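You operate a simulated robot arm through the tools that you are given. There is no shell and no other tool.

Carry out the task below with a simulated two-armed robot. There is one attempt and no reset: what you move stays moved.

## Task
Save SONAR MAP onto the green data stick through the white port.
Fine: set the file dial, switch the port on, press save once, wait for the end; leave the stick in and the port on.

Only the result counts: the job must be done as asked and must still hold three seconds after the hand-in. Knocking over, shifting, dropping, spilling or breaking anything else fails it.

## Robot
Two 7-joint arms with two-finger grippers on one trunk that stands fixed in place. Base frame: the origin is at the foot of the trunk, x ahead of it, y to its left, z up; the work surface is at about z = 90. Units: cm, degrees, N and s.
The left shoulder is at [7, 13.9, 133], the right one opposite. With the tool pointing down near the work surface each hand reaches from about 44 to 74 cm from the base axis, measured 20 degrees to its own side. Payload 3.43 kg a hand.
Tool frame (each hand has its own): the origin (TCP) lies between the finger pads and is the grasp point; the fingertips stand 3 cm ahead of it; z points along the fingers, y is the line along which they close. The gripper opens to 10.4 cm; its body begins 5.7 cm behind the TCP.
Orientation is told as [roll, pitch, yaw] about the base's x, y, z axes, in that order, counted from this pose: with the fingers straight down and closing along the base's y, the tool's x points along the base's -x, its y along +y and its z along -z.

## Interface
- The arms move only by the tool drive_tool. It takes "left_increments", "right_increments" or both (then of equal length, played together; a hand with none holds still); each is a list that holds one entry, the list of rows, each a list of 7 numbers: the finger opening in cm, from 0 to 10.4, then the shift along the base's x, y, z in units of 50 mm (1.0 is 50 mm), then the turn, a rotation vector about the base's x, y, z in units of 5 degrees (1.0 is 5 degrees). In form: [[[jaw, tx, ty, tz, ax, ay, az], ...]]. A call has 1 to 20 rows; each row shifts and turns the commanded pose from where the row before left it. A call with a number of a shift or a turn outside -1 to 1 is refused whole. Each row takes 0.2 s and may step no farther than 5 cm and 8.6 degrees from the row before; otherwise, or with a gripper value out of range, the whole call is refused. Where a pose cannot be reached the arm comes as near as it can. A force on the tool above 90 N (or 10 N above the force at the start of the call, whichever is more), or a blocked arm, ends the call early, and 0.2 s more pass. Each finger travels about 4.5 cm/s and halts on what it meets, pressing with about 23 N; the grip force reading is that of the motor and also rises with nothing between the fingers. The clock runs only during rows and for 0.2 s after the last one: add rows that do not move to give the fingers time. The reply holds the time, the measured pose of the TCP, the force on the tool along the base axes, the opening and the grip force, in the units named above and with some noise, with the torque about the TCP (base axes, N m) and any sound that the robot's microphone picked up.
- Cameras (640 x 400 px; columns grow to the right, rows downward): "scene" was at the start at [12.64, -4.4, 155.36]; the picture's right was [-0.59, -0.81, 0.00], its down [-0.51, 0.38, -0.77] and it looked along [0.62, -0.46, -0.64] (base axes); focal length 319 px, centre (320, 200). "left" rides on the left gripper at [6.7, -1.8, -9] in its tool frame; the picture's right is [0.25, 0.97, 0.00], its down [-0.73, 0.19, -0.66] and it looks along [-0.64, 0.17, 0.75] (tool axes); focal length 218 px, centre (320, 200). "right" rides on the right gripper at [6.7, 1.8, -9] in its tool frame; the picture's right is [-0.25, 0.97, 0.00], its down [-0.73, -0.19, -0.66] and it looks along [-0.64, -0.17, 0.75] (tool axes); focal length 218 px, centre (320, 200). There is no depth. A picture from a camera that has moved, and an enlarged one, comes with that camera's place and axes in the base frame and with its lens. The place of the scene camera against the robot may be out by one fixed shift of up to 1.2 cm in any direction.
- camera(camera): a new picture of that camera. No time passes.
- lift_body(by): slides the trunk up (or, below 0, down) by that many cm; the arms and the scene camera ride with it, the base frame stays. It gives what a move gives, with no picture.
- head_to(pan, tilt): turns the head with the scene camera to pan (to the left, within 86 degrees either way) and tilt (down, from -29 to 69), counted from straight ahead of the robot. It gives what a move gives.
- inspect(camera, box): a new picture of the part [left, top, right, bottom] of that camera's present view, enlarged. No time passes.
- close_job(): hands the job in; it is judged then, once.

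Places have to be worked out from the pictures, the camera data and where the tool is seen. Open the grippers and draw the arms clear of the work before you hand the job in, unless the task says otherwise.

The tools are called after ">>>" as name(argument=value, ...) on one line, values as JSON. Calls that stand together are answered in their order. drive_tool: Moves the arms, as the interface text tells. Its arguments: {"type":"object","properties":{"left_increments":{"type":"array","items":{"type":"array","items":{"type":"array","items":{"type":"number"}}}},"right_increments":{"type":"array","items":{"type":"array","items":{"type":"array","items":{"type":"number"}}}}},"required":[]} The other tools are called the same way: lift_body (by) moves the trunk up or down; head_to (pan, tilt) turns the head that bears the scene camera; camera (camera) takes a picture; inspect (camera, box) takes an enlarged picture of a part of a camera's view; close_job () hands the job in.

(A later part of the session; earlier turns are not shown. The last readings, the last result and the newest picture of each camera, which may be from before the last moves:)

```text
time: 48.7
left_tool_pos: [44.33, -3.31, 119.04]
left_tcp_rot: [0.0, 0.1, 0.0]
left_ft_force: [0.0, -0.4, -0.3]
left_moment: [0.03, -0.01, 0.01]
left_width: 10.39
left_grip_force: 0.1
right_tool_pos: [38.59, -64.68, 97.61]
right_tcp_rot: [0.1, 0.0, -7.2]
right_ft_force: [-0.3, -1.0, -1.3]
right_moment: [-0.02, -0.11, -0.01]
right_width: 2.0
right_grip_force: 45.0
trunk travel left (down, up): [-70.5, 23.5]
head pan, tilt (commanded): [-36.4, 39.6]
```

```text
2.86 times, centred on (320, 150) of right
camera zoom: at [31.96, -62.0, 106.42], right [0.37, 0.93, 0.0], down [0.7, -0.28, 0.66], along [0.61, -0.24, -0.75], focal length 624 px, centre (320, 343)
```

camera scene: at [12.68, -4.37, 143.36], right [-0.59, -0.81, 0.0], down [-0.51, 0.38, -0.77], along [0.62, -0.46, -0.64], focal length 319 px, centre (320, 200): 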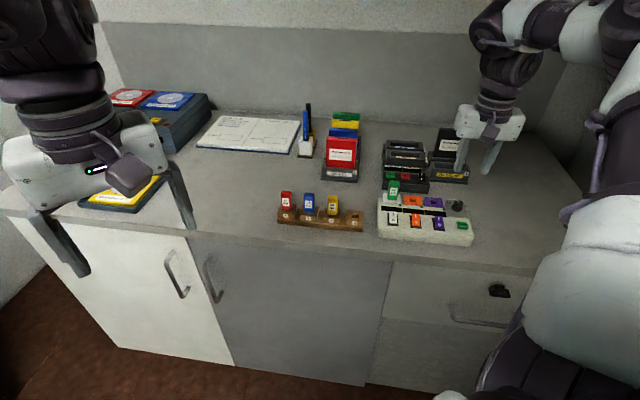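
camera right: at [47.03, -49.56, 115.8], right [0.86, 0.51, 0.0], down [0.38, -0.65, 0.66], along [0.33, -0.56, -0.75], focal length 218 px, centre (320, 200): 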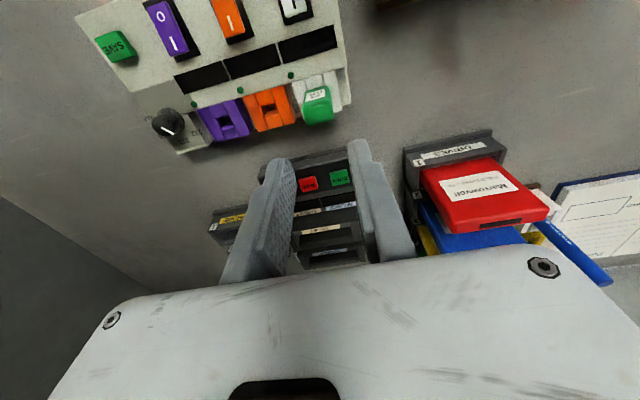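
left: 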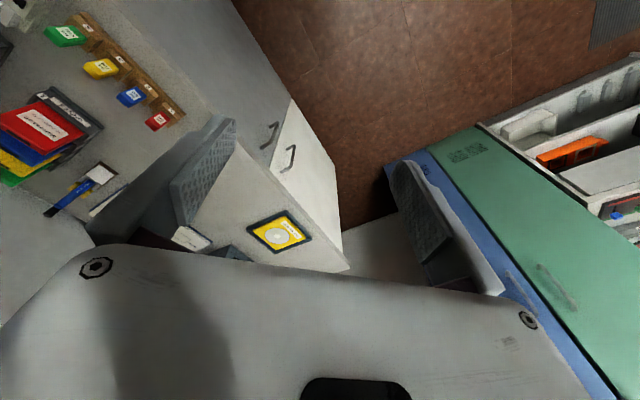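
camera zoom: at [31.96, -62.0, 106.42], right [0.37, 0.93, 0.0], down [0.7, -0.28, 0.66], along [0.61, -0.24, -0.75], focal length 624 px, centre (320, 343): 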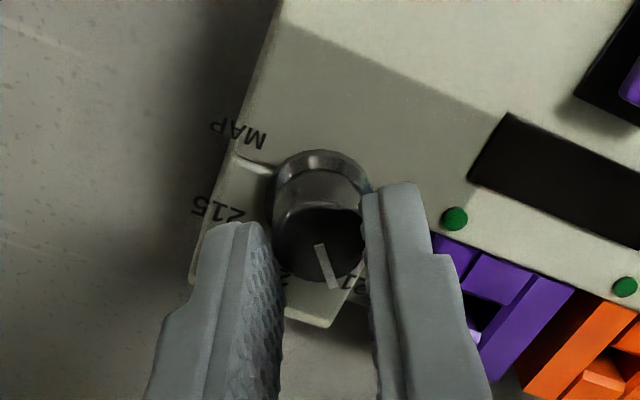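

The knob is gripped (width 2.0 cm) with little side load. I turn it clockwise 50° and check.

>>> drive_tool(right_increments=[[[1.4, 0, 0, 0, 0, 0, -1], [1.4, 0, 0, 0, 0, 0, -1], [1.4, 0, 0, 0, 0, 0, -1], [1.4, 0, 0, 0, 0, 0, -1], [1.4, 0, 0, 0, 0, 0, -1], [1.4, 0, 0, 0, 0, 0, -1], [1.4, 0, 0, 0, 0, 0, -1], [1.4, 0, 0, 0, 0, 0, -1], [1.4, 0, 0, 0, 0, 0, -1], [1.4, 0, 0, 0, 0, 0, -1], [1.4, 0, 0, 0, 0, 0, 0]]])

>>> inspect(camera="right", box=[220, 80, 420, 220])

>>> inspect(camera="scene", box=[430, 160, 490, 220])

```text
time: 51.1
left_tool_pos: [44.37, -3.21, 118.96]
left_tcp_rot: [-0.1, 0.1, 0.0]
left_ft_force: [0.1, -0.2, 0.1]
left_moment: [0.01, 0.0, 0.0]
left_width: 10.4
left_grip_force: 0.1
right_tool_pos: [38.49, -64.56, 97.54]
right_tcp_rot: [0.1, 0.0, -57.3]
right_ft_force: [-0.1, -8.8, 7.5]
right_moment: [-0.11, 0.05, 0.01]
right_width: 1.97
right_grip_force: 44.8
trunk travel left (down, up): [-70.5, 23.5]
head pan, tilt (commanded): [-36.4, 39.6]
```

```text
2.86 times, centred on (320, 150) of right
camera zoom: at [36.22, -58.0, 106.42], right [0.95, 0.31, 0.0], down [0.23, -0.72, 0.66], along [0.2, -0.62, -0.75], focal length 624 px, centre (320, 343)
```

zoom: 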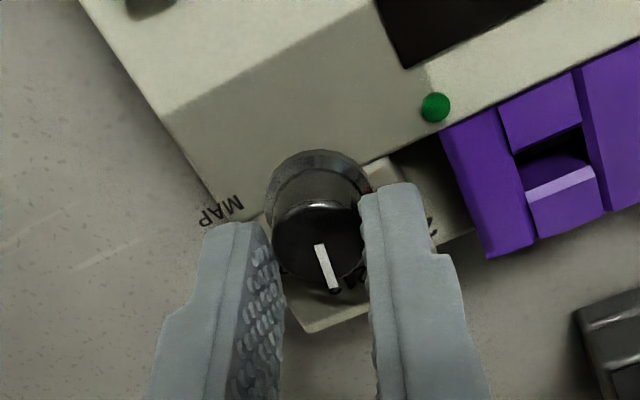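

```text
6.67 times, centred on (460, 190) of scene
camera zoom: at [12.58, -4.48, 143.37], right [-0.59, -0.81, 0.0], down [-0.51, 0.38, -0.77], along [0.62, -0.46, -0.64], focal length 2127 px, centre (-613, 267)
```

zoom: 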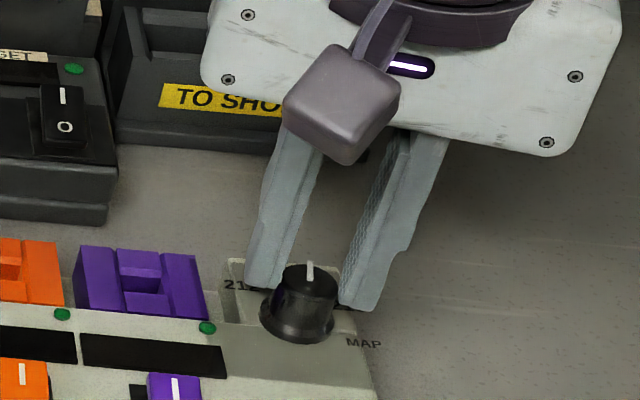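

The knob followed the hand exactly, so it now points at 213. I release, rise, and turn the hand back +100° in free space to see whether one long stroke can finish the job.

>>> drive_tool(right_increments=[[[2.4, 0, 0, 0, 0, 0, 0], [3.2, 0, 0, 0, 0, 0, 0], [4.0, 0, 0, 0, 0, 0, 0], [4.0, 0, 0, 0, 0, 0, 0], [4.0, 0, 0, 0.1, 0, 0, 0], [4.0, 0, 0, 0.2, 0, 0, 0], [4.0, 0, 0, 0.2, 0, 0, 0], [4.0, 0, 0, 0.1, 0, 0, 0], [4.0, 0, 0, 0, 0, 0, 0]]])

>>> inspect(camera="right", box=[220, 60, 420, 200])

>>> drive_tool(right_increments=[[[4.0, 0, 0, 0, 0, 0, 1], [4.0, 0, 0, 0, 0, 0, 1], [4.0, 0, 0, 0, 0, 0, 1], [4.0, 0, 0, 0, 0, 0, 1], [4.0, 0, 0, 0, 0, 0, 1], [4.0, 0, 0, 0, 0, 0, 1], [4.0, 0, 0, 0, 0, 0, 1], [4.0, 0, 0, 0, 0, 0, 1], [4.0, 0, 0, 0, 0, 0, 1], [4.0, 0, 0, 0, 0, 0, 1], [4.0, 0, 0, 0, 0, 0, 1], [4.0, 0, 0, 0, 0, 0, 1], [4.0, 0, 0, 0, 0, 0, 0]]])

```text
time: 53.1
left_tool_pos: [44.29, -3.15, 118.93]
left_tcp_rot: [0.0, -0.1, 0.0]
left_ft_force: [-0.3, -0.1, -0.6]
left_moment: [0.01, 0.0, 0.01]
left_width: 10.4
left_grip_force: 0.0
right_tool_pos: [38.5, -64.79, 100.46]
right_tcp_rot: [0.1, 0.0, -57.2]
right_ft_force: [0.3, 0.5, -1.1]
right_moment: [-0.04, 0.0, 0.0]
right_width: 3.98
right_grip_force: 0.1
trunk travel left (down, up): [-70.5, 23.5]
head pan, tilt (commanded): [-36.4, 39.6]
```

```text
2.86 times, centred on (320, 130) of right
camera zoom: at [36.24, -57.98, 109.44], right [0.95, 0.31, 0.0], down [0.23, -0.72, 0.66], along [0.2, -0.62, -0.75], focal length 624 px, centre (320, 400)
```

zoom: 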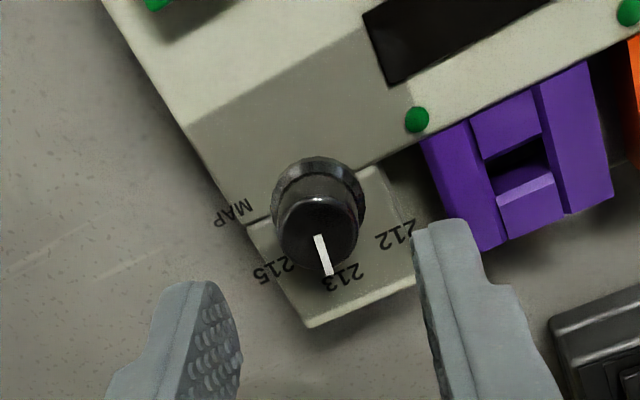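

```text
time: 55.9
left_tool_pos: [44.33, -3.24, 118.98]
left_tcp_rot: [0.1, 0.1, -0.1]
left_ft_force: [0.4, 0.2, -0.4]
left_moment: [0.0, 0.07, 0.0]
left_width: 10.42
left_grip_force: 0.0
right_tool_pos: [38.48, -64.6, 100.56]
right_tcp_rot: [0.1, 0.0, 2.9]
right_ft_force: [0.4, 0.1, -0.3]
right_moment: [0.02, 0.0, -0.04]
right_width: 4.01
right_grip_force: 0.0
trunk travel left (down, up): [-70.5, 23.5]
head pan, tilt (commanded): [-36.4, 39.6]
```

The dial sits at 213. I add 15° more to the hand's start yaw (to about +18°) so a full -100° stroke ends at the already-tested -82°, then descend around the knob.

>>> drive_tool(right_increments=[[[4.0, 0, 0, 0, 0, 0, 1], [4.0, 0, 0, 0, 0, 0, 1], [4.0, 0, 0, 0, 0, 0, 1], [4.0, 0, 0, -0.15, 0, 0, 0], [4.0, 0, 0, -0.15, 0, 0, 0], [4.0, 0, 0, -0.15, 0, 0, 0], [4.0, 0, 0, -0.13, 0, 0, 0], [4.0, 0, 0, 0, 0, 0, 0]]])

>>> inspect(camera="right", box=[220, 80, 420, 220])

```text
time: 57.7
left_tool_pos: [44.32, -3.28, 118.93]
left_tcp_rot: [0.1, 0.1, -0.1]
left_ft_force: [0.9, -0.4, 0.0]
left_moment: [0.01, -0.01, 0.0]
left_width: 10.43
left_grip_force: 0.2
right_tool_pos: [38.54, -64.6, 97.67]
right_tcp_rot: [0.1, -0.1, 17.8]
right_ft_force: [-1.4, 0.5, 0.4]
right_moment: [-0.02, -0.02, -0.01]
right_width: 3.99
right_grip_force: 0.0
trunk travel left (down, up): [-70.5, 23.5]
head pan, tilt (commanded): [-36.4, 39.6]
```

```text
2.86 times, centred on (320, 150) of right
camera zoom: at [31.49, -64.92, 106.51], right [-0.05, 1.0, 0.0], down [0.75, 0.04, 0.66], along [0.66, 0.04, -0.75], focal length 624 px, centre (320, 343)
```

zoom: 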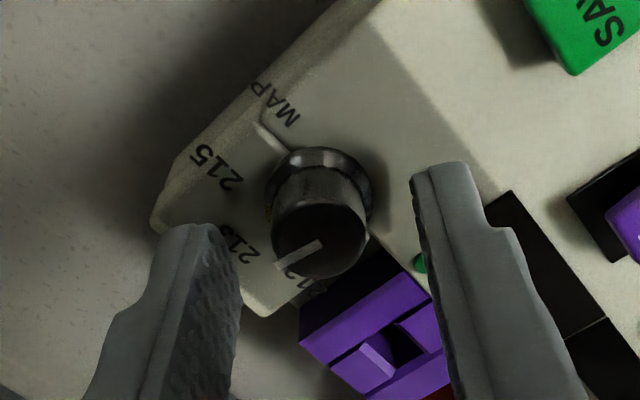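

Fingers straddle the knob again. I close and turn -50°, then check.

>>> drive_tool(right_increments=[[[3.2, 0, 0, 0, 0, 0, 0], [2.6, 0, 0, 0, 0, 0, 0], [2.0, 0, 0, 0, 0, 0, 0], [1.4, 0, 0, 0, 0, 0, 0], [1.4, 0, 0, 0, 0, 0, 0]]])

>>> drive_tool(right_increments=[[[1.4, 0, 0, 0, 0, 0, -1], [1.4, 0, 0, 0, 0, 0, -1], [1.4, 0, 0, 0, 0, 0, -1], [1.4, 0, 0, 0, 0, 0, -1], [1.4, 0, 0, 0, 0, 0, -1], [1.4, 0, 0, 0, 0, 0, -1], [1.4, 0, 0, 0, 0, 0, -1], [1.4, 0, 0, 0, 0, 0, -1], [1.4, 0, 0, 0, 0, 0, -1], [1.4, 0, 0, 0, 0, 0, -1], [1.4, 0, 0, 0, 0, 0, 0]]])

>>> inspect(camera="right", box=[220, 80, 420, 220])

>>> inspect(camera="scene", box=[430, 160, 490, 220])

```text
time: 58.9
left_tool_pos: [44.23, -3.21, 118.92]
left_tcp_rot: [0.1, 0.0, 0.0]
left_ft_force: [-0.1, 0.3, -0.7]
left_moment: [-0.01, -0.03, 0.02]
left_width: 10.4
left_grip_force: 0.2
right_tool_pos: [38.43, -64.63, 97.67]
right_tcp_rot: [0.1, 0.0, 17.8]
right_ft_force: [0.0, 0.2, -1.0]
right_moment: [0.01, -0.08, 0.0]
right_width: 1.99
right_grip_force: 45.3
trunk travel left (down, up): [-70.5, 23.5]
head pan, tilt (commanded): [-36.4, 39.6]
```

```text
time: 61.3
left_tool_pos: [44.36, -3.27, 119.04]
left_tcp_rot: [0.0, 0.0, 0.0]
left_ft_force: [0.4, -0.5, 0.1]
left_moment: [-0.01, -0.02, 0.01]
left_width: 10.38
left_grip_force: 0.1
right_tool_pos: [38.58, -64.58, 97.77]
right_tcp_rot: [0.1, -0.1, -32.2]
right_ft_force: [1.4, -2.7, 4.0]
right_moment: [-0.05, 0.03, 0.02]
right_width: 1.96
right_grip_force: 45.2
trunk travel left (down, up): [-70.5, 23.5]
head pan, tilt (commanded): [-36.4, 39.6]
```

```text
2.86 times, centred on (320, 150) of right
camera zoom: at [33.65, -59.52, 106.49], right [0.73, 0.68, 0.0], down [0.51, -0.55, 0.66], along [0.45, -0.48, -0.75], focal length 624 px, centre (320, 343)
```

zoom: 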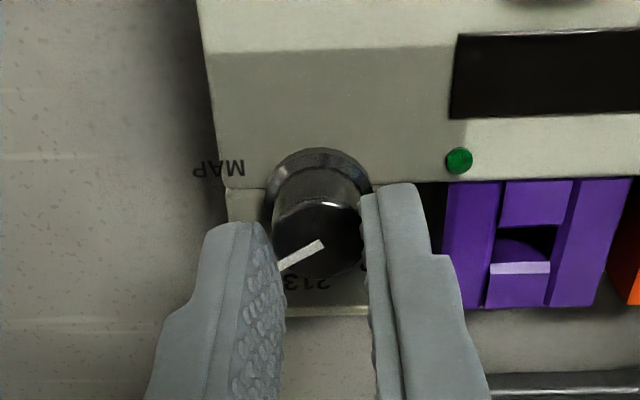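

```text
6.67 times, centred on (460, 190) of scene
camera zoom: at [12.63, -4.44, 143.36], right [-0.59, -0.81, 0.0], down [-0.51, 0.38, -0.77], along [0.62, -0.46, -0.64], focal length 2127 px, centre (-613, 267)
```

zoom: 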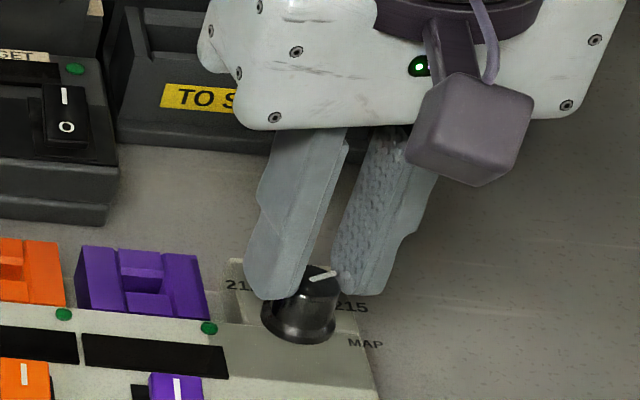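

The pointer follows the hand and is now at 215. I turn another -50° to reach MAP.

>>> drive_tool(right_increments=[[[1.4, 0, 0, 0, 0, 0, -1], [1.4, 0, 0, 0, 0, 0, -1], [1.4, 0, 0, 0, 0, 0, -1], [1.4, 0, 0, 0, 0, 0, -1], [1.4, 0, 0, 0, 0, 0, -1], [1.4, 0, 0, 0, 0, 0, -1], [1.4, 0, 0, 0, 0, 0, -1], [1.4, 0, 0, 0, 0, 0, -1], [1.4, 0, 0, 0, 0, 0, -1], [1.4, 0, 0, 0, 0, 0, -1], [1.4, 0, 0, 0, 0, 0, 0]]])

>>> inspect(camera="right", box=[220, 80, 420, 220])

>>> inspect(camera="scene", box=[430, 160, 490, 220])

```text
time: 63.7
left_tool_pos: [44.2, -3.2, 119.03]
left_tcp_rot: [0.0, 0.0, 0.0]
left_ft_force: [-1.1, 0.1, -0.2]
left_moment: [0.01, 0.0, -0.01]
left_width: 10.37
left_grip_force: 0.1
right_tool_pos: [38.44, -64.56, 97.6]
right_tcp_rot: [0.1, 0.0, -82.2]
right_ft_force: [-1.1, -6.7, 5.0]
right_moment: [-0.27, 0.0, 0.0]
right_width: 1.95
right_grip_force: 45.0
trunk travel left (down, up): [-70.5, 23.5]
head pan, tilt (commanded): [-36.4, 39.6]
```

```text
2.86 times, centred on (320, 150) of right
camera zoom: at [39.2, -57.72, 106.5], right [0.99, -0.12, 0.0], down [-0.09, -0.75, 0.66], along [-0.08, -0.65, -0.75], focal length 624 px, centre (320, 343)
```

zoom: 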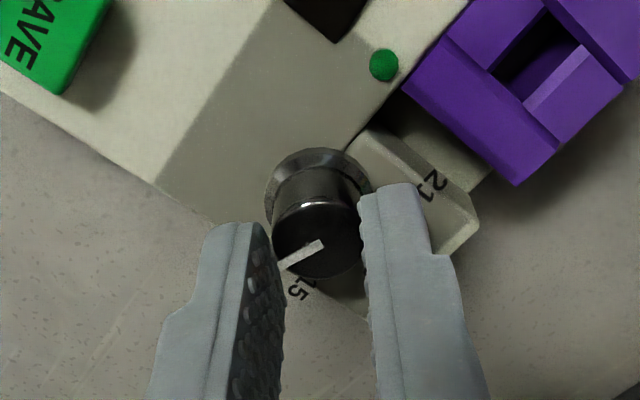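

```text
6.67 times, centred on (460, 190) of scene
camera zoom: at [12.55, -4.46, 143.36], right [-0.59, -0.81, 0.0], down [-0.51, 0.38, -0.77], along [0.62, -0.46, -0.64], focal length 2127 px, centre (-613, 267)
```

zoom: 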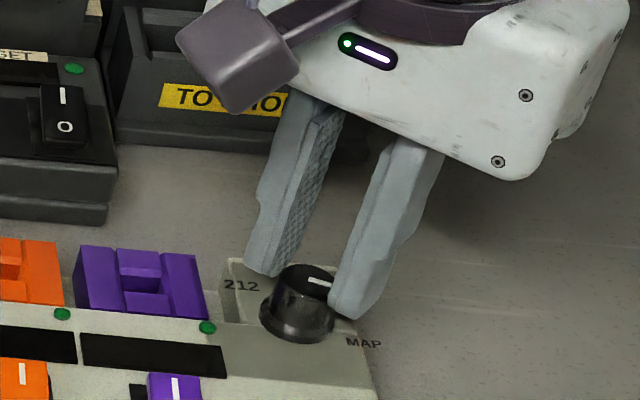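

The pointer turned with the hand to about MAP. I release, rise and verify.

>>> drive_tool(right_increments=[[[2.4, 0, 0, 0, 0, 0, 0], [3.2, 0, 0, 0, 0, 0, 0], [4.0, 0, 0, 0, 0, 0, 0], [4.0, 0, 0, 0, 0, 0, 0], [4.0, 0, 0, 0.1, 0, 0, 0], [4.0, 0, 0, 0.2, 0, 0, 0], [4.0, 0, 0, 0.4, 0, 0, 0], [4.0, 0, 0, 0.5, 0, 0, 0], [4.0, 0, 0, 0.5, 0, 0, 0], [4.0, 0, 0, 0, 0, 0, 0]]])

>>> inspect(camera="right", box=[240, 60, 400, 180])

>>> inspect(camera="scene", box=[430, 170, 490, 220])

>>> inspect(camera="scene", box=[370, 170, 480, 250])

```text
time: 65.9
left_tool_pos: [44.45, -3.24, 119.03]
left_tcp_rot: [0.1, 0.0, -0.1]
left_ft_force: [0.9, -0.2, -0.8]
left_moment: [0.01, -0.03, 0.01]
left_width: 10.41
left_grip_force: 0.0
right_tool_pos: [38.44, -64.68, 106.24]
right_tcp_rot: [0.0, 0.0, -82.2]
right_ft_force: [0.9, 0.2, 0.5]
right_moment: [0.01, 0.01, 0.0]
right_width: 4.01
right_grip_force: 0.0
trunk travel left (down, up): [-70.5, 23.5]
head pan, tilt (commanded): [-36.4, 39.6]
```

```text
3.33 times, centred on (320, 120) of right
camera zoom: at [39.2, -57.76, 115.03], right [0.99, -0.12, 0.0], down [-0.09, -0.75, 0.66], along [-0.08, -0.65, -0.75], focal length 728 px, centre (320, 467)
```

zoom: 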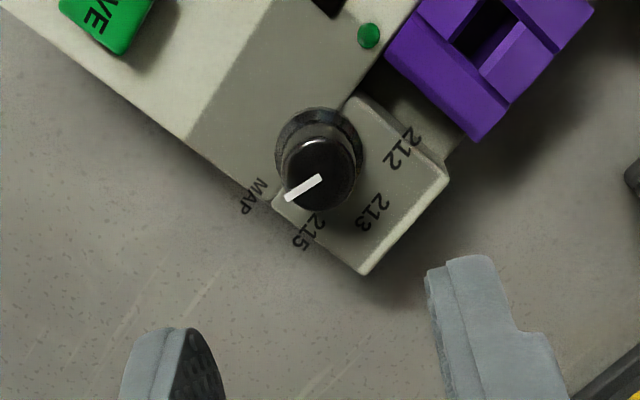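

```text
8.00 times, centred on (460, 195) of scene
camera zoom: at [12.64, -4.45, 143.36], right [-0.59, -0.81, 0.0], down [-0.51, 0.38, -0.77], along [0.62, -0.46, -0.64], focal length 2552 px, centre (-800, 240)
```

zoom: 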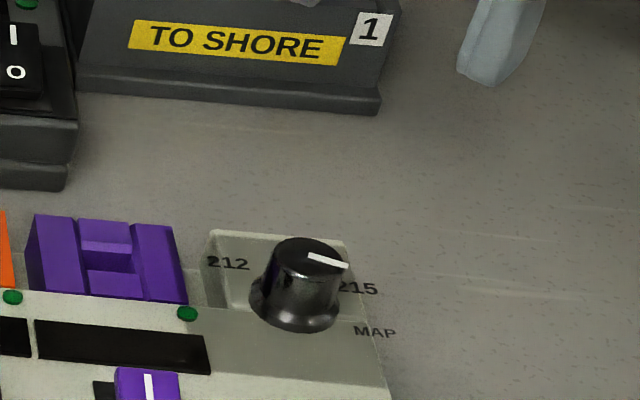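

```text
5.00 times, centred on (425, 210) of scene
camera zoom: at [12.64, -4.45, 143.36], right [-0.59, -0.81, 0.0], down [-0.51, 0.38, -0.77], along [0.62, -0.46, -0.64], focal length 1595 px, centre (-205, 150)
```

zoom: 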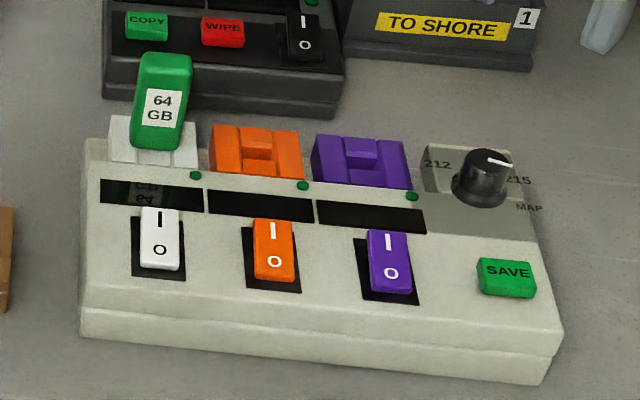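

The dial pointer now aims at MAP (heading about -156°, label at -155°). Next I move the hand back to yaw -45° above the white switch, closing the fingers, to look at the rocker.

>>> drive_tool(right_increments=[[[3.0, 0.1775, 0.3525, 0, 0, 0, 0.9375], [2.0, 0.1775, 0.3525, 0, 0, 0, 0.9375], [1.0, 0.1775, 0.3525, 0, 0, 0, 0.9375], [0, 0.1775, 0.3525, 0, 0, 0, 0.9375], [0, 0.1775, 0.3525, 0, 0, 0, 0.9375], [0, 0.1775, 0.3525, 0, 0, 0, 0.9375], [0, 0.1775, 0.3525, 0, 0, 0, 0.9375], [0, 0.1775, 0.3525, 0, 0, 0, 0.9375], [0, 0, 0, 0, 0, 0, 0]]])

>>> inspect(camera="right", box=[240, 60, 400, 180])

>>> inspect(camera="scene", box=[375, 180, 425, 240])

```text
time: 67.9
left_tool_pos: [44.31, -3.25, 119.14]
left_tcp_rot: [0.0, 0.0, -0.1]
left_ft_force: [0.7, 0.4, -0.2]
left_moment: [0.05, 0.0, 0.01]
left_width: 10.41
left_grip_force: 0.2
right_tool_pos: [45.73, -50.59, 106.19]
right_tcp_rot: [0.2, 0.0, -44.6]
right_ft_force: [-0.2, 0.2, 0.4]
right_moment: [-0.04, 0.0, 0.02]
right_width: 0.02
right_grip_force: 23.0
trunk travel left (down, up): [-70.5, 23.5]
head pan, tilt (commanded): [-36.4, 39.6]
```

```text
3.33 times, centred on (320, 120) of right
camera zoom: at [42.02, -44.56, 115.02], right [0.86, 0.51, 0.0], down [0.38, -0.65, 0.66], along [0.34, -0.56, -0.75], focal length 728 px, centre (320, 467)
```

zoom: 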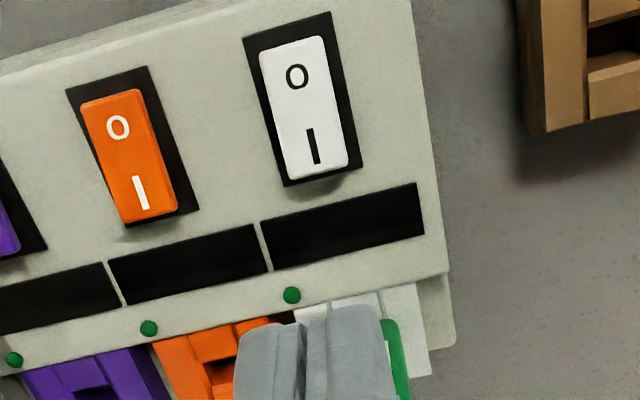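

```text
6.67 times, centred on (400, 210) of scene
camera zoom: at [12.61, -4.45, 143.36], right [-0.59, -0.81, 0.0], down [-0.51, 0.38, -0.77], along [0.62, -0.46, -0.64], focal length 2127 px, centre (-213, 133)
```

zoom: 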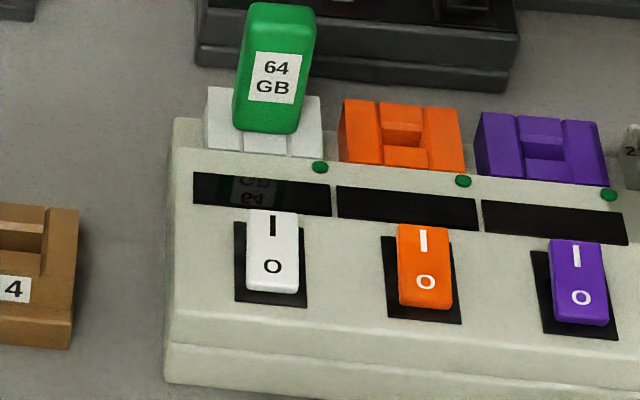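

The white rocker is about 1.9×3.2 cm with its "I" (far) end raised to z≈94.7, and the closed fingertips are right over that end. I lower to just above it.

>>> drive_tool(right_increments=[[[0, 0, 0, -0.4, 0, 0, 0], [0, 0, 0, -0.4, 0, 0, 0], [0, 0, 0, -0.4, 0, 0, 0], [0, 0, 0, -0.2, 0, 0, 0], [0, 0, 0, -0.1, 0, 0, 0], [0, 0, 0, 0, 0, 0, 0]]])

>>> inspect(camera="right", box=[240, 80, 400, 200])

>>> inspect(camera="scene", box=[375, 180, 425, 240])

```text
time: 69.3
left_tool_pos: [44.25, -3.22, 119.0]
left_tcp_rot: [0.1, 0.1, 0.0]
left_ft_force: [-0.2, -0.6, -0.3]
left_moment: [0.02, 0.0, 0.0]
left_width: 10.4
left_grip_force: 0.1
right_tool_pos: [45.51, -50.55, 98.59]
right_tcp_rot: [-0.1, 0.0, -44.7]
right_ft_force: [0.5, 0.3, -0.1]
right_moment: [-0.02, 0.0, 0.02]
right_width: 0.01
right_grip_force: 23.1
trunk travel left (down, up): [-70.5, 23.5]
head pan, tilt (commanded): [-36.4, 39.6]
```

```text
3.33 times, centred on (320, 140) of right
camera zoom: at [41.98, -44.47, 107.43], right [0.86, 0.51, 0.0], down [0.38, -0.65, 0.66], along [0.34, -0.56, -0.75], focal length 728 px, centre (320, 400)
```

zoom: 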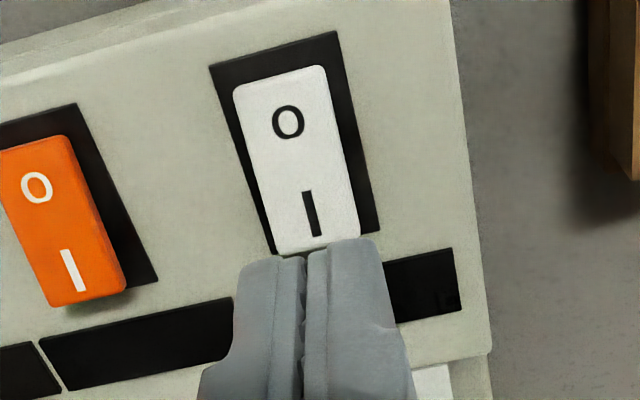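

```text
6.67 times, centred on (400, 210) of scene
camera zoom: at [12.64, -4.4, 143.36], right [-0.59, -0.81, 0.0], down [-0.51, 0.38, -0.77], along [0.62, -0.46, -0.64], focal length 2127 px, centre (-213, 133)
```

zoom: 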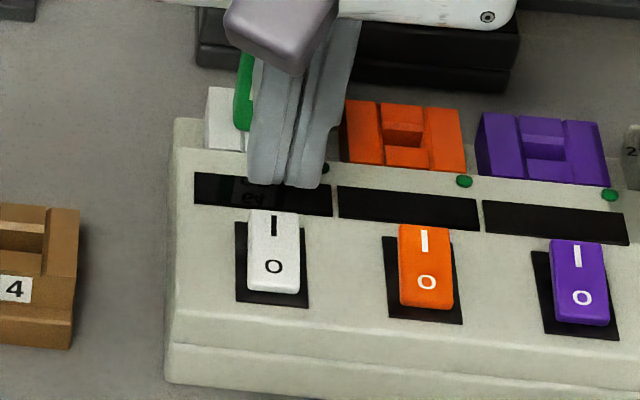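

The tips would land right at the far edge of the rocker, so I shift 0.5 cm toward the robot and then press down gently, listening for a click.

>>> drive_tool(right_increments=[[[0, -0.071, 0.0704, 0, 0, 0, 0], [0, 0, 0, -0.02, 0, 0, 0], [0, 0, 0, -0.02, 0, 0, 0], [0, 0, 0, -0.02, 0, 0, 0], [0, 0, 0, -0.02, 0, 0, 0], [0, 0, 0, -0.02, 0, 0, 0], [0, 0, 0, -0.02, 0, 0, 0], [0, 0, 0, -0.02, 0, 0, 0]]])

>>> inspect(camera="right", box=[240, 80, 400, 200])

>>> inspect(camera="scene", box=[375, 180, 425, 240])

```text
time: 71.1
left_tool_pos: [44.4, -3.23, 119.06]
left_tcp_rot: [0.0, 0.1, 0.0]
left_ft_force: [-0.6, 0.0, -0.5]
left_moment: [0.02, -0.01, 0.02]
left_width: 10.38
left_grip_force: 0.0
right_tool_pos: [45.32, -50.25, 97.99]
right_tcp_rot: [0.1, 0.0, -44.7]
right_ft_force: [-0.7, -0.1, 1.0]
right_moment: [0.04, 0.02, -0.03]
right_width: 0.02
right_grip_force: 23.1
trunk travel left (down, up): [-70.5, 23.5]
head pan, tilt (commanded): [-36.4, 39.6]
```

```text
3.33 times, centred on (320, 140) of right
camera zoom: at [41.63, -44.17, 106.81], right [0.86, 0.51, 0.0], down [0.38, -0.65, 0.66], along [0.34, -0.56, -0.75], focal length 728 px, centre (320, 400)
```

zoom: 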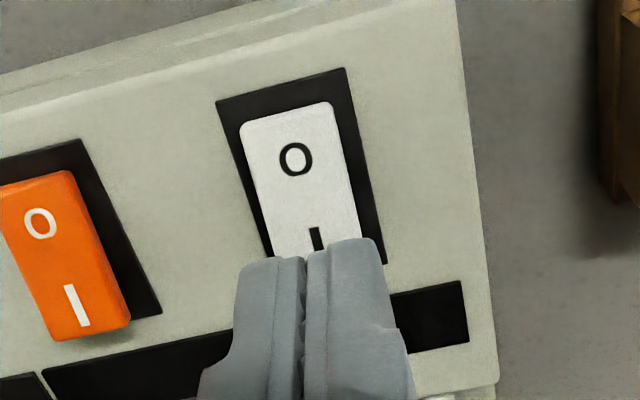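

```text
6.67 times, centred on (400, 210) of scene
camera zoom: at [12.64, -4.41, 143.36], right [-0.59, -0.81, 0.0], down [-0.51, 0.38, -0.77], along [0.62, -0.46, -0.64], focal length 2127 px, centre (-213, 133)
```

zoom: 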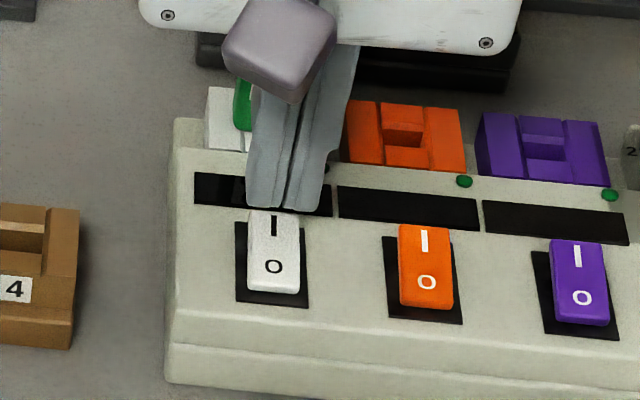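

No contact yet, with tips over the I end. I continue pressing down in 0.1 cm steps, a few at a time.

>>> drive_tool(right_increments=[[[0, 0, 0, -0.02, 0, 0, 0], [0, 0, 0, -0.02, 0, 0, 0], [0, 0, 0, -0.02, 0, 0, 0]]])

```text
time: 71.9
left_tool_pos: [44.3, -3.16, 119.03]
left_tcp_rot: [0.1, 0.0, 0.0]
left_ft_force: [-0.9, -0.7, 0.2]
left_moment: [0.03, 0.0, 0.01]
left_width: 10.37
left_grip_force: 0.0
right_tool_pos: [45.35, -50.17, 97.59]
right_tcp_rot: [0.1, 0.0, -44.7]
right_ft_force: [0.4, 0.2, 0.5]
right_moment: [-0.01, 0.03, 0.01]
right_width: 0.0
right_grip_force: 23.1
trunk travel left (down, up): [-70.5, 23.5]
head pan, tilt (commanded): [-36.4, 39.6]
```

No contact yet at tips z≈94.5; I continue.

>>> drive_tool(right_increments=[[[0, 0, 0, -0.02, 0, 0, 0], [0, 0, 0, -0.02, 0, 0, 0], [0, 0, 0, -0.02, 0, 0, 0]]])

>>> inspect(camera="scene", box=[375, 180, 425, 240])

```text
time: 72.7
left_tool_pos: [44.32, -3.29, 118.99]
left_tcp_rot: [0.0, 0.0, 0.0]
left_ft_force: [0.1, 0.5, -0.6]
left_moment: [0.03, 0.03, 0.03]
left_width: 10.38
left_grip_force: 0.1
right_tool_pos: [45.31, -50.28, 97.31]
right_tcp_rot: [0.0, -0.1, -44.7]
right_ft_force: [-0.4, 0.1, 0.1]
right_moment: [0.02, 0.0, -0.02]
right_width: 0.0
right_grip_force: 23.0
trunk travel left (down, up): [-70.5, 23.5]
head pan, tilt (commanded): [-36.4, 39.6]
```

```text
6.67 times, centred on (400, 210) of scene
camera zoom: at [12.64, -4.4, 143.36], right [-0.59, -0.81, 0.0], down [-0.51, 0.38, -0.77], along [0.62, -0.46, -0.64], focal length 2127 px, centre (-213, 133)
```

zoom: 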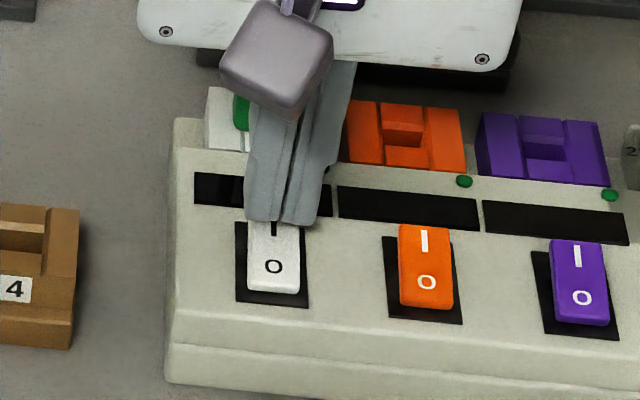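

Still free at tips z≈94.2. I continue lowering.

>>> drive_tool(right_increments=[[[0, 0, 0, -0.02, 0, 0, 0], [0, 0, 0, -0.02, 0, 0, 0], [0, 0, 0, -0.02, 0, 0, 0]]])

>>> inspect(camera="right", box=[240, 80, 400, 200])

>>> inspect(camera="scene", box=[375, 180, 425, 240])

```text
time: 73.5
left_tool_pos: [44.36, -3.14, 118.98]
left_tcp_rot: [0.1, 0.1, 0.0]
left_ft_force: [0.7, 0.1, 0.0]
left_moment: [-0.02, -0.02, -0.01]
left_width: 10.44
left_grip_force: 0.0
right_tool_pos: [45.28, -50.2, 96.94]
right_tcp_rot: [0.0, -0.1, -44.7]
right_ft_force: [0.8, -0.1, -0.2]
right_moment: [0.0, 0.0, -0.01]
right_width: 0.0
right_grip_force: 22.9
trunk travel left (down, up): [-70.5, 23.5]
head pan, tilt (commanded): [-36.4, 39.6]
```

```text
3.33 times, centred on (320, 140) of right
camera zoom: at [41.64, -44.17, 105.89], right [0.86, 0.51, 0.0], down [0.38, -0.65, 0.66], along [0.34, -0.56, -0.75], focal length 728 px, centre (320, 400)
```

zoom: 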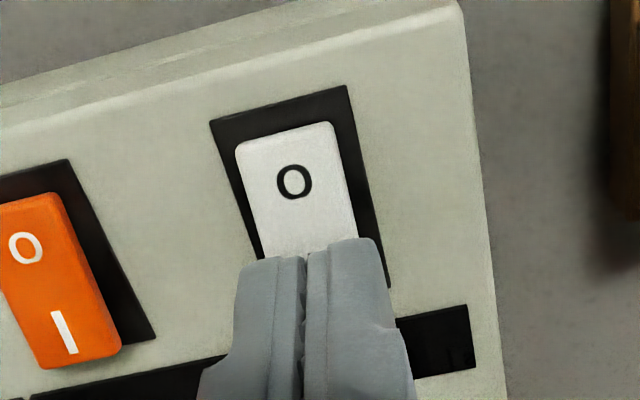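

```text
6.67 times, centred on (400, 210) of scene
camera zoom: at [12.64, -4.4, 143.36], right [-0.59, -0.81, 0.0], down [-0.51, 0.38, -0.77], along [0.62, -0.46, -0.64], focal length 2127 px, centre (-213, 133)
```

zoom: 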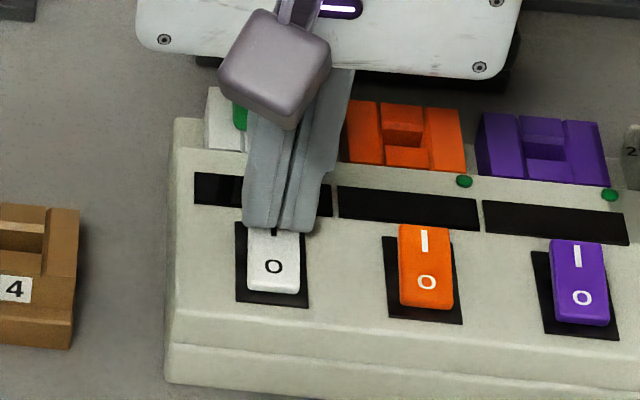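

Still free; the overlap geometry says the tips remain on the I half. I keep lowering in small steps.

>>> drive_tool(right_increments=[[[0, 0, 0, -0.02, 0, 0, 0], [0, 0, 0, -0.02, 0, 0, 0], [0, 0, 0, -0.02, 0, 0, 0]]])

>>> inspect(camera="scene", box=[375, 180, 425, 240])

```text
time: 74.3
left_tool_pos: [44.36, -3.09, 119.06]
left_tcp_rot: [0.0, 0.0, 0.0]
left_ft_force: [0.3, -0.2, 0.1]
left_moment: [0.0, -0.02, 0.0]
left_width: 10.4
left_grip_force: 0.0
right_tool_pos: [45.34, -50.2, 96.69]
right_tcp_rot: [0.1, 0.1, -44.7]
right_ft_force: [0.1, 0.2, 0.9]
right_moment: [-0.03, -0.01, -0.01]
right_width: 0.01
right_grip_force: 22.4
trunk travel left (down, up): [-70.5, 23.5]
head pan, tilt (commanded): [-36.4, 39.6]
```

```text
6.67 times, centred on (400, 210) of scene
camera zoom: at [12.64, -4.4, 143.36], right [-0.59, -0.81, 0.0], down [-0.51, 0.38, -0.77], along [0.62, -0.46, -0.64], focal length 2127 px, centre (-213, 133)
```

zoom: 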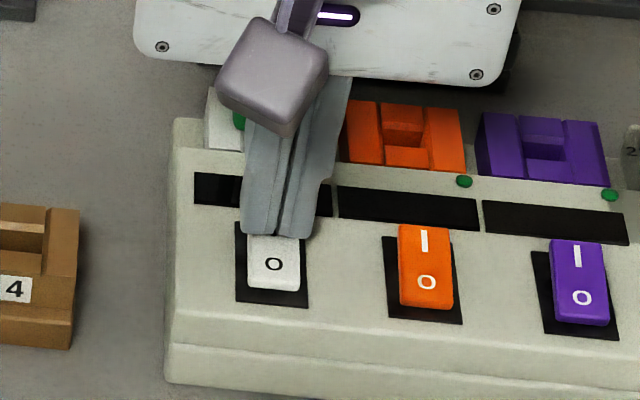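

Force is still near zero; I continue in small steps.

>>> drive_tool(right_increments=[[[0, 0, 0, -0.02, 0, 0, 0], [0, 0, 0, -0.02, 0, 0, 0]]])

>>> inspect(camera="scene", box=[385, 200, 415, 230])

```text
time: 74.9
left_tool_pos: [44.3, -3.06, 118.96]
left_tcp_rot: [0.0, 0.0, 0.0]
left_ft_force: [-0.3, 0.0, 0.7]
left_moment: [-0.01, 0.01, 0.01]
left_width: 10.42
left_grip_force: 0.0
right_tool_pos: [45.29, -50.15, 96.53]
right_tcp_rot: [0.2, 0.0, -44.7]
right_ft_force: [1.4, -1.0, 4.4]
right_moment: [-0.01, 0.04, 0.02]
right_width: 0.59
right_grip_force: 34.7
trunk travel left (down, up): [-70.5, 23.5]
head pan, tilt (commanded): [-36.4, 39.6]
```

```text
13.33 times, centred on (400, 215) of scene
camera zoom: at [12.6, -4.37, 143.37], right [-0.59, -0.81, 0.0], down [-0.51, 0.38, -0.77], along [0.62, -0.46, -0.64], focal length 4254 px, centre (-747, 0)
```

zoom: 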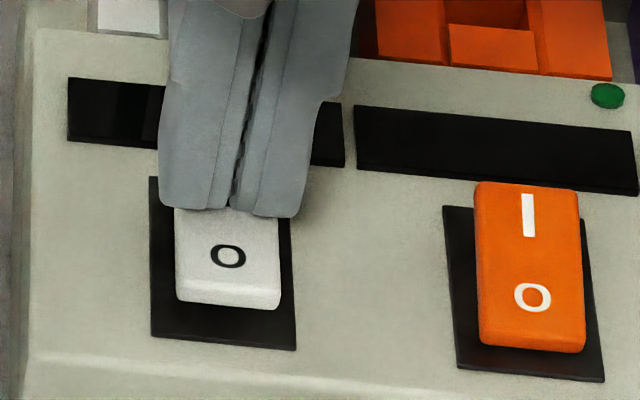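

Contact now (4.4 N), and the rocker's O end is starting to rise. I press a bit further.

>>> drive_tool(right_increments=[[[0, 0, 0, -0.02, 0, 0, 0], [0, 0, 0, -0.02, 0, 0, 0]]])

>>> inspect(camera="scene", box=[385, 190, 415, 230])

>>> inspect(camera="right", box=[240, 80, 400, 200])

```text
time: 75.5
left_tool_pos: [44.15, -3.05, 119.09]
left_tcp_rot: [-0.1, -0.1, 0.0]
left_ft_force: [-0.3, 0.3, 0.3]
left_moment: [0.0, 0.0, 0.02]
left_width: 10.39
left_grip_force: 0.0
right_tool_pos: [45.26, -50.11, 96.7]
right_tcp_rot: [0.2, -0.3, -44.7]
right_ft_force: [2.8, -6.2, 21.6]
right_moment: [-0.11, 0.06, 0.23]
right_width: 0.63
right_grip_force: 34.6
trunk travel left (down, up): [-70.5, 23.5]
head pan, tilt (commanded): [-36.4, 39.6]
```

```text
10.00 times, centred on (400, 210) of scene
camera zoom: at [12.46, -4.29, 143.41], right [-0.59, -0.81, 0.0], down [-0.51, 0.38, -0.77], along [0.62, -0.46, -0.64], focal length 3190 px, centre (-480, 100)
```

zoom: 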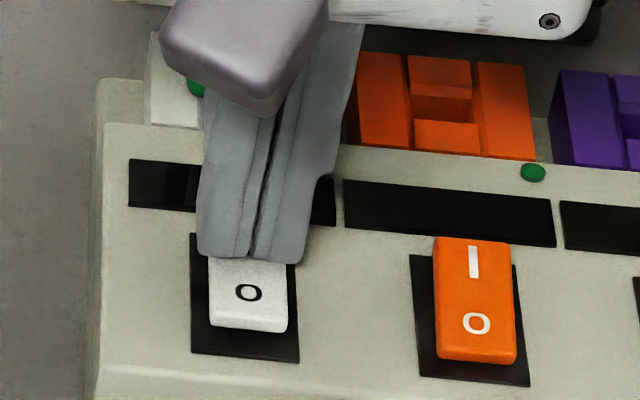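

```text
3.33 times, centred on (320, 140) of right
camera zoom: at [41.59, -44.11, 105.42], right [0.86, 0.51, 0.0], down [0.38, -0.65, 0.66], along [0.34, -0.57, -0.75], focal length 728 px, centre (320, 400)
```

zoom: 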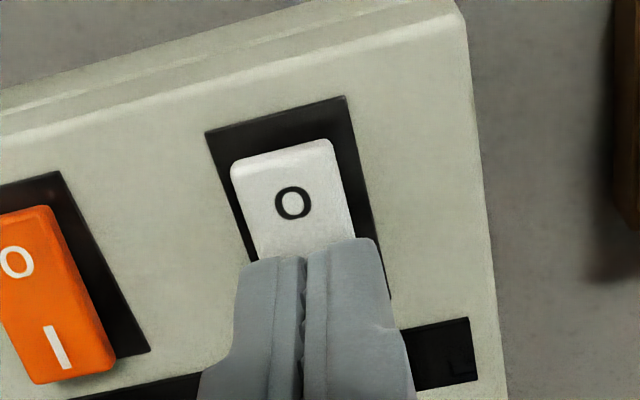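

Force reached about 22 N and the rocker's O end is now up. I lift off to see whether the port has switched on.

>>> drive_tool(right_increments=[[[0, 0, 0, 0.05, 0, 0, 0], [0, 0, 0, 0.1, 0, 0, 0], [0, 0, 0, 0.2, 0, 0, 0], [0, 0, 0, 0.4, 0, 0, 0], [0, 0, 0, 0.5, 0, 0, 0], [0, 0, 0, 0.5, 0, 0, 0], [0, 0, 0, 0, 0, 0, 0]]])

>>> inspect(camera="scene", box=[375, 180, 425, 240])

>>> inspect(camera="right", box=[240, 60, 400, 180])

```text
time: 77.1
left_tool_pos: [44.45, -3.27, 118.94]
left_tcp_rot: [-0.1, 0.0, 0.0]
left_ft_force: [0.1, 0.2, -0.1]
left_moment: [-0.02, 0.02, -0.02]
left_width: 10.4
left_grip_force: 0.1
right_tool_pos: [45.35, -50.07, 104.96]
right_tcp_rot: [0.0, -0.1, -44.7]
right_ft_force: [0.9, 0.5, -0.1]
right_moment: [0.0, 0.02, -0.01]
right_width: 0.02
right_grip_force: 35.3
trunk travel left (down, up): [-70.5, 23.5]
head pan, tilt (commanded): [-36.4, 39.6]
```

```text
6.67 times, centred on (400, 210) of scene
camera zoom: at [12.67, -4.44, 143.35], right [-0.59, -0.81, 0.0], down [-0.51, 0.38, -0.77], along [0.62, -0.46, -0.64], focal length 2127 px, centre (-213, 133)
```

zoom: 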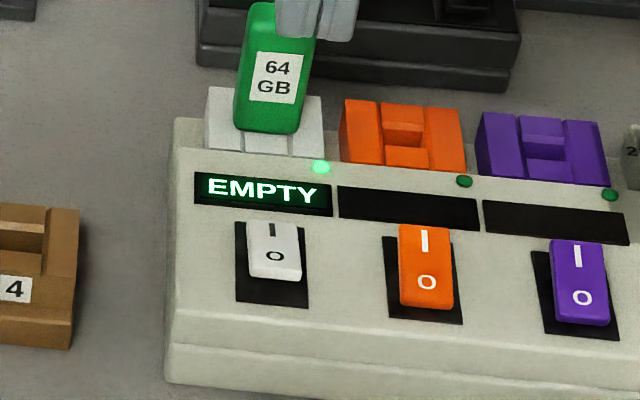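

```text
3.33 times, centred on (320, 120) of right
camera zoom: at [41.67, -44.13, 113.9], right [0.86, 0.51, 0.0], down [0.38, -0.65, 0.66], along [0.33, -0.56, -0.75], focal length 728 px, centre (320, 467)
```

zoom: 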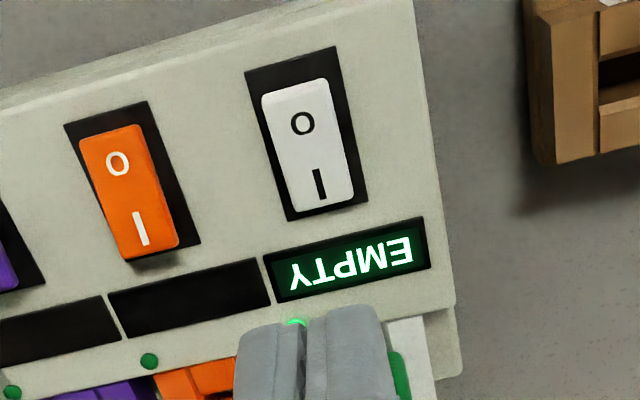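

The white port's LED is lit and its display reads "EMPTY". I check whether that means an unseated stick by zooming on the stick's seating in the port.

>>> inspect(camera="scene", box=[385, 175, 411, 205])

>>> inspect(camera="scene", box=[275, 180, 375, 245])

>>> inspect(camera="left", box=[0, 0, 160, 100])

```text
13.33 times, centred on (398, 190) of scene
camera zoom: at [12.67, -4.44, 143.35], right [-0.59, -0.81, 0.0], down [-0.51, 0.38, -0.77], along [0.62, -0.46, -0.64], focal length 4254 px, centre (-720, 333)
```

zoom: 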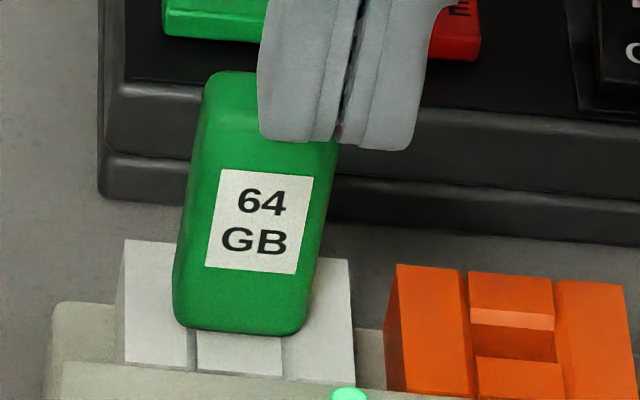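

```text
6.15 times, centred on (325, 212) of scene
camera zoom: at [12.67, -4.44, 143.35], right [-0.59, -0.81, 0.0], down [-0.51, 0.38, -0.77], along [0.62, -0.46, -0.64], focal length 1963 px, centre (289, 123)
```

zoom: 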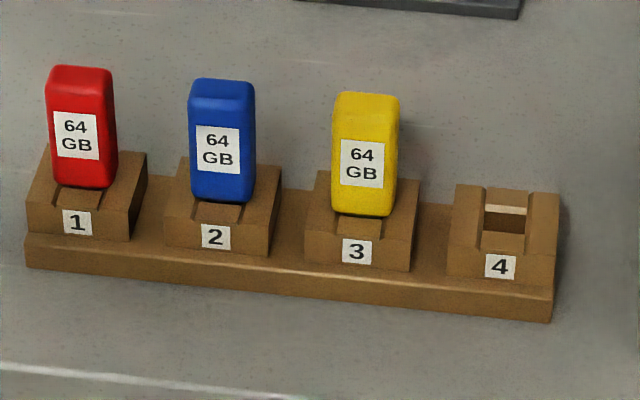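

```text
4.00 times, centred on (80, 50) of left
camera zoom: at [37.76, -4.92, 127.91], right [-0.25, 0.97, 0.0], down [0.73, 0.19, 0.66], along [0.64, 0.17, -0.75], focal length 873 px, centre (1280, 800)
```

zoom: 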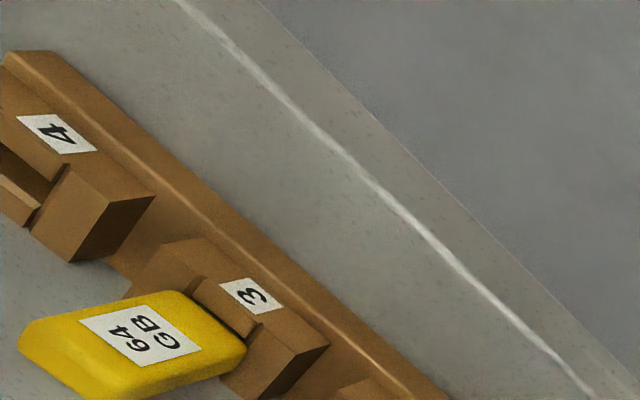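

The stick looks seated, but "EMPTY" could mean the port does not sense it. I zoom on the seam between stick and port for any gap.

>>> inspect(camera="scene", box=[388, 192, 402, 204])

>>> inspect(camera="scene", box=[328, 204, 344, 218])

```text
16.00 times, centred on (395, 198) of scene
camera zoom: at [12.67, -4.44, 143.35], right [-0.59, -0.81, 0.0], down [-0.51, 0.38, -0.77], along [0.62, -0.46, -0.64], focal length 5104 px, centre (-880, 232)
```

zoom: 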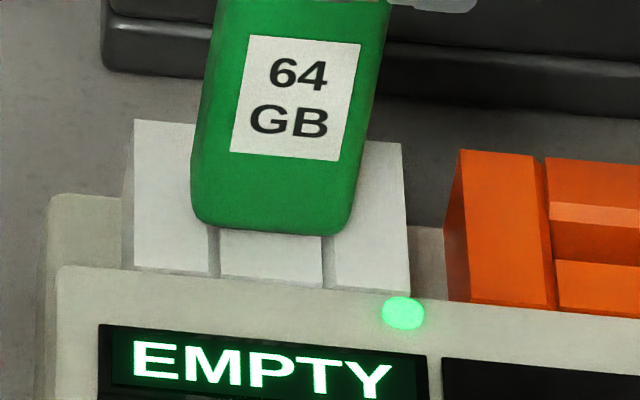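

```text
16.00 times, centred on (336, 211) of scene
camera zoom: at [12.67, -4.44, 143.35], right [-0.59, -0.81, 0.0], down [-0.51, 0.38, -0.77], along [0.62, -0.46, -0.64], focal length 5104 px, centre (64, 24)
```

zoom: 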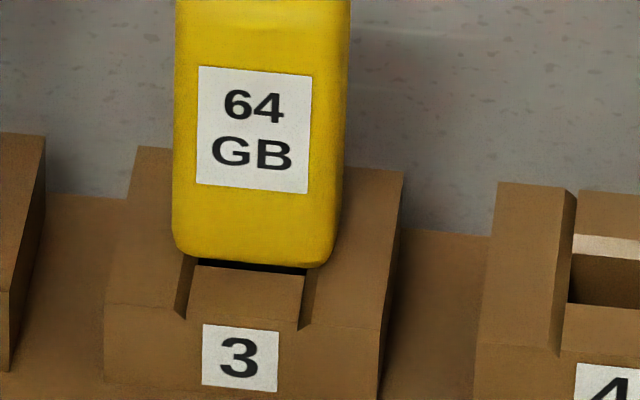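

The fingertips were resting on the port walls during insertion, so the stick may not have been fully pushed in. I move the closed fingertips above the stick's top to press it home.

>>> drive_tool(right_increments=[[[0, 0.247, -0.2485, 0, 0, 0, 0], [0, 0.247, -0.2485, 0, 0, 0, 0], [0, 0.247, -0.2485, 0, 0, 0, 0], [0, 0.247, -0.2485, 0, 0, 0, 0], [0, 0, 0, -0.2, 0, 0, 0], [0, 0, 0, -0.2, 0, 0, 0], [0, 0, 0, -0.1, 0, 0, 0], [0, 0, 0, 0, 0, 0, 0]]])

>>> inspect(camera="right", box=[240, 80, 400, 200])

>>> inspect(camera="scene", box=[375, 150, 425, 210])

```text
time: 78.9
left_tool_pos: [44.32, -3.21, 118.96]
left_tcp_rot: [-0.1, 0.0, 0.0]
left_ft_force: [-0.3, -0.6, -0.9]
left_moment: [0.0, -0.01, 0.02]
left_width: 10.41
left_grip_force: 0.0
right_tool_pos: [50.3, -55.18, 102.57]
right_tcp_rot: [0.1, -0.1, -44.6]
right_ft_force: [0.0, 0.6, -0.4]
right_moment: [-0.01, 0.02, -0.01]
right_width: 0.0
right_grip_force: 34.4
trunk travel left (down, up): [-70.5, 23.5]
head pan, tilt (commanded): [-36.4, 39.6]
```

```text
3.33 times, centred on (320, 140) of right
camera zoom: at [46.54, -49.12, 111.42], right [0.86, 0.51, 0.0], down [0.38, -0.65, 0.66], along [0.34, -0.56, -0.75], focal length 728 px, centre (320, 400)
```

zoom: 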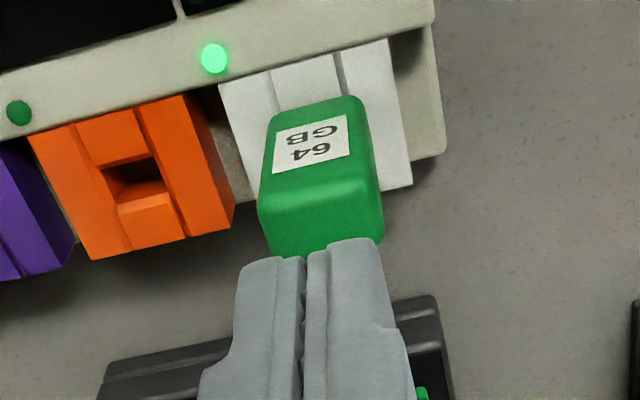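

```text
6.67 times, centred on (400, 180) of scene
camera zoom: at [12.62, -4.4, 143.36], right [-0.59, -0.81, 0.0], down [-0.51, 0.38, -0.77], along [0.62, -0.46, -0.64], focal length 2127 px, centre (-213, 333)
```

zoom: 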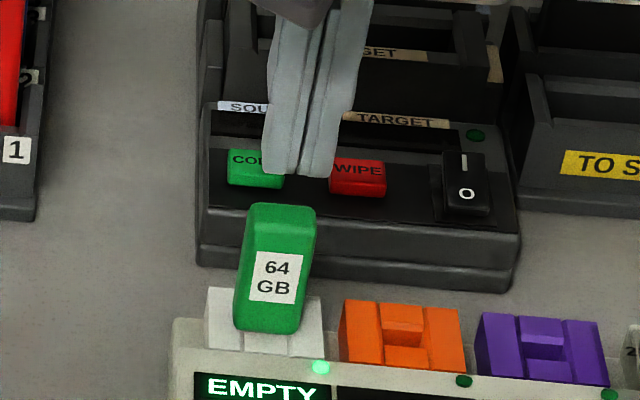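

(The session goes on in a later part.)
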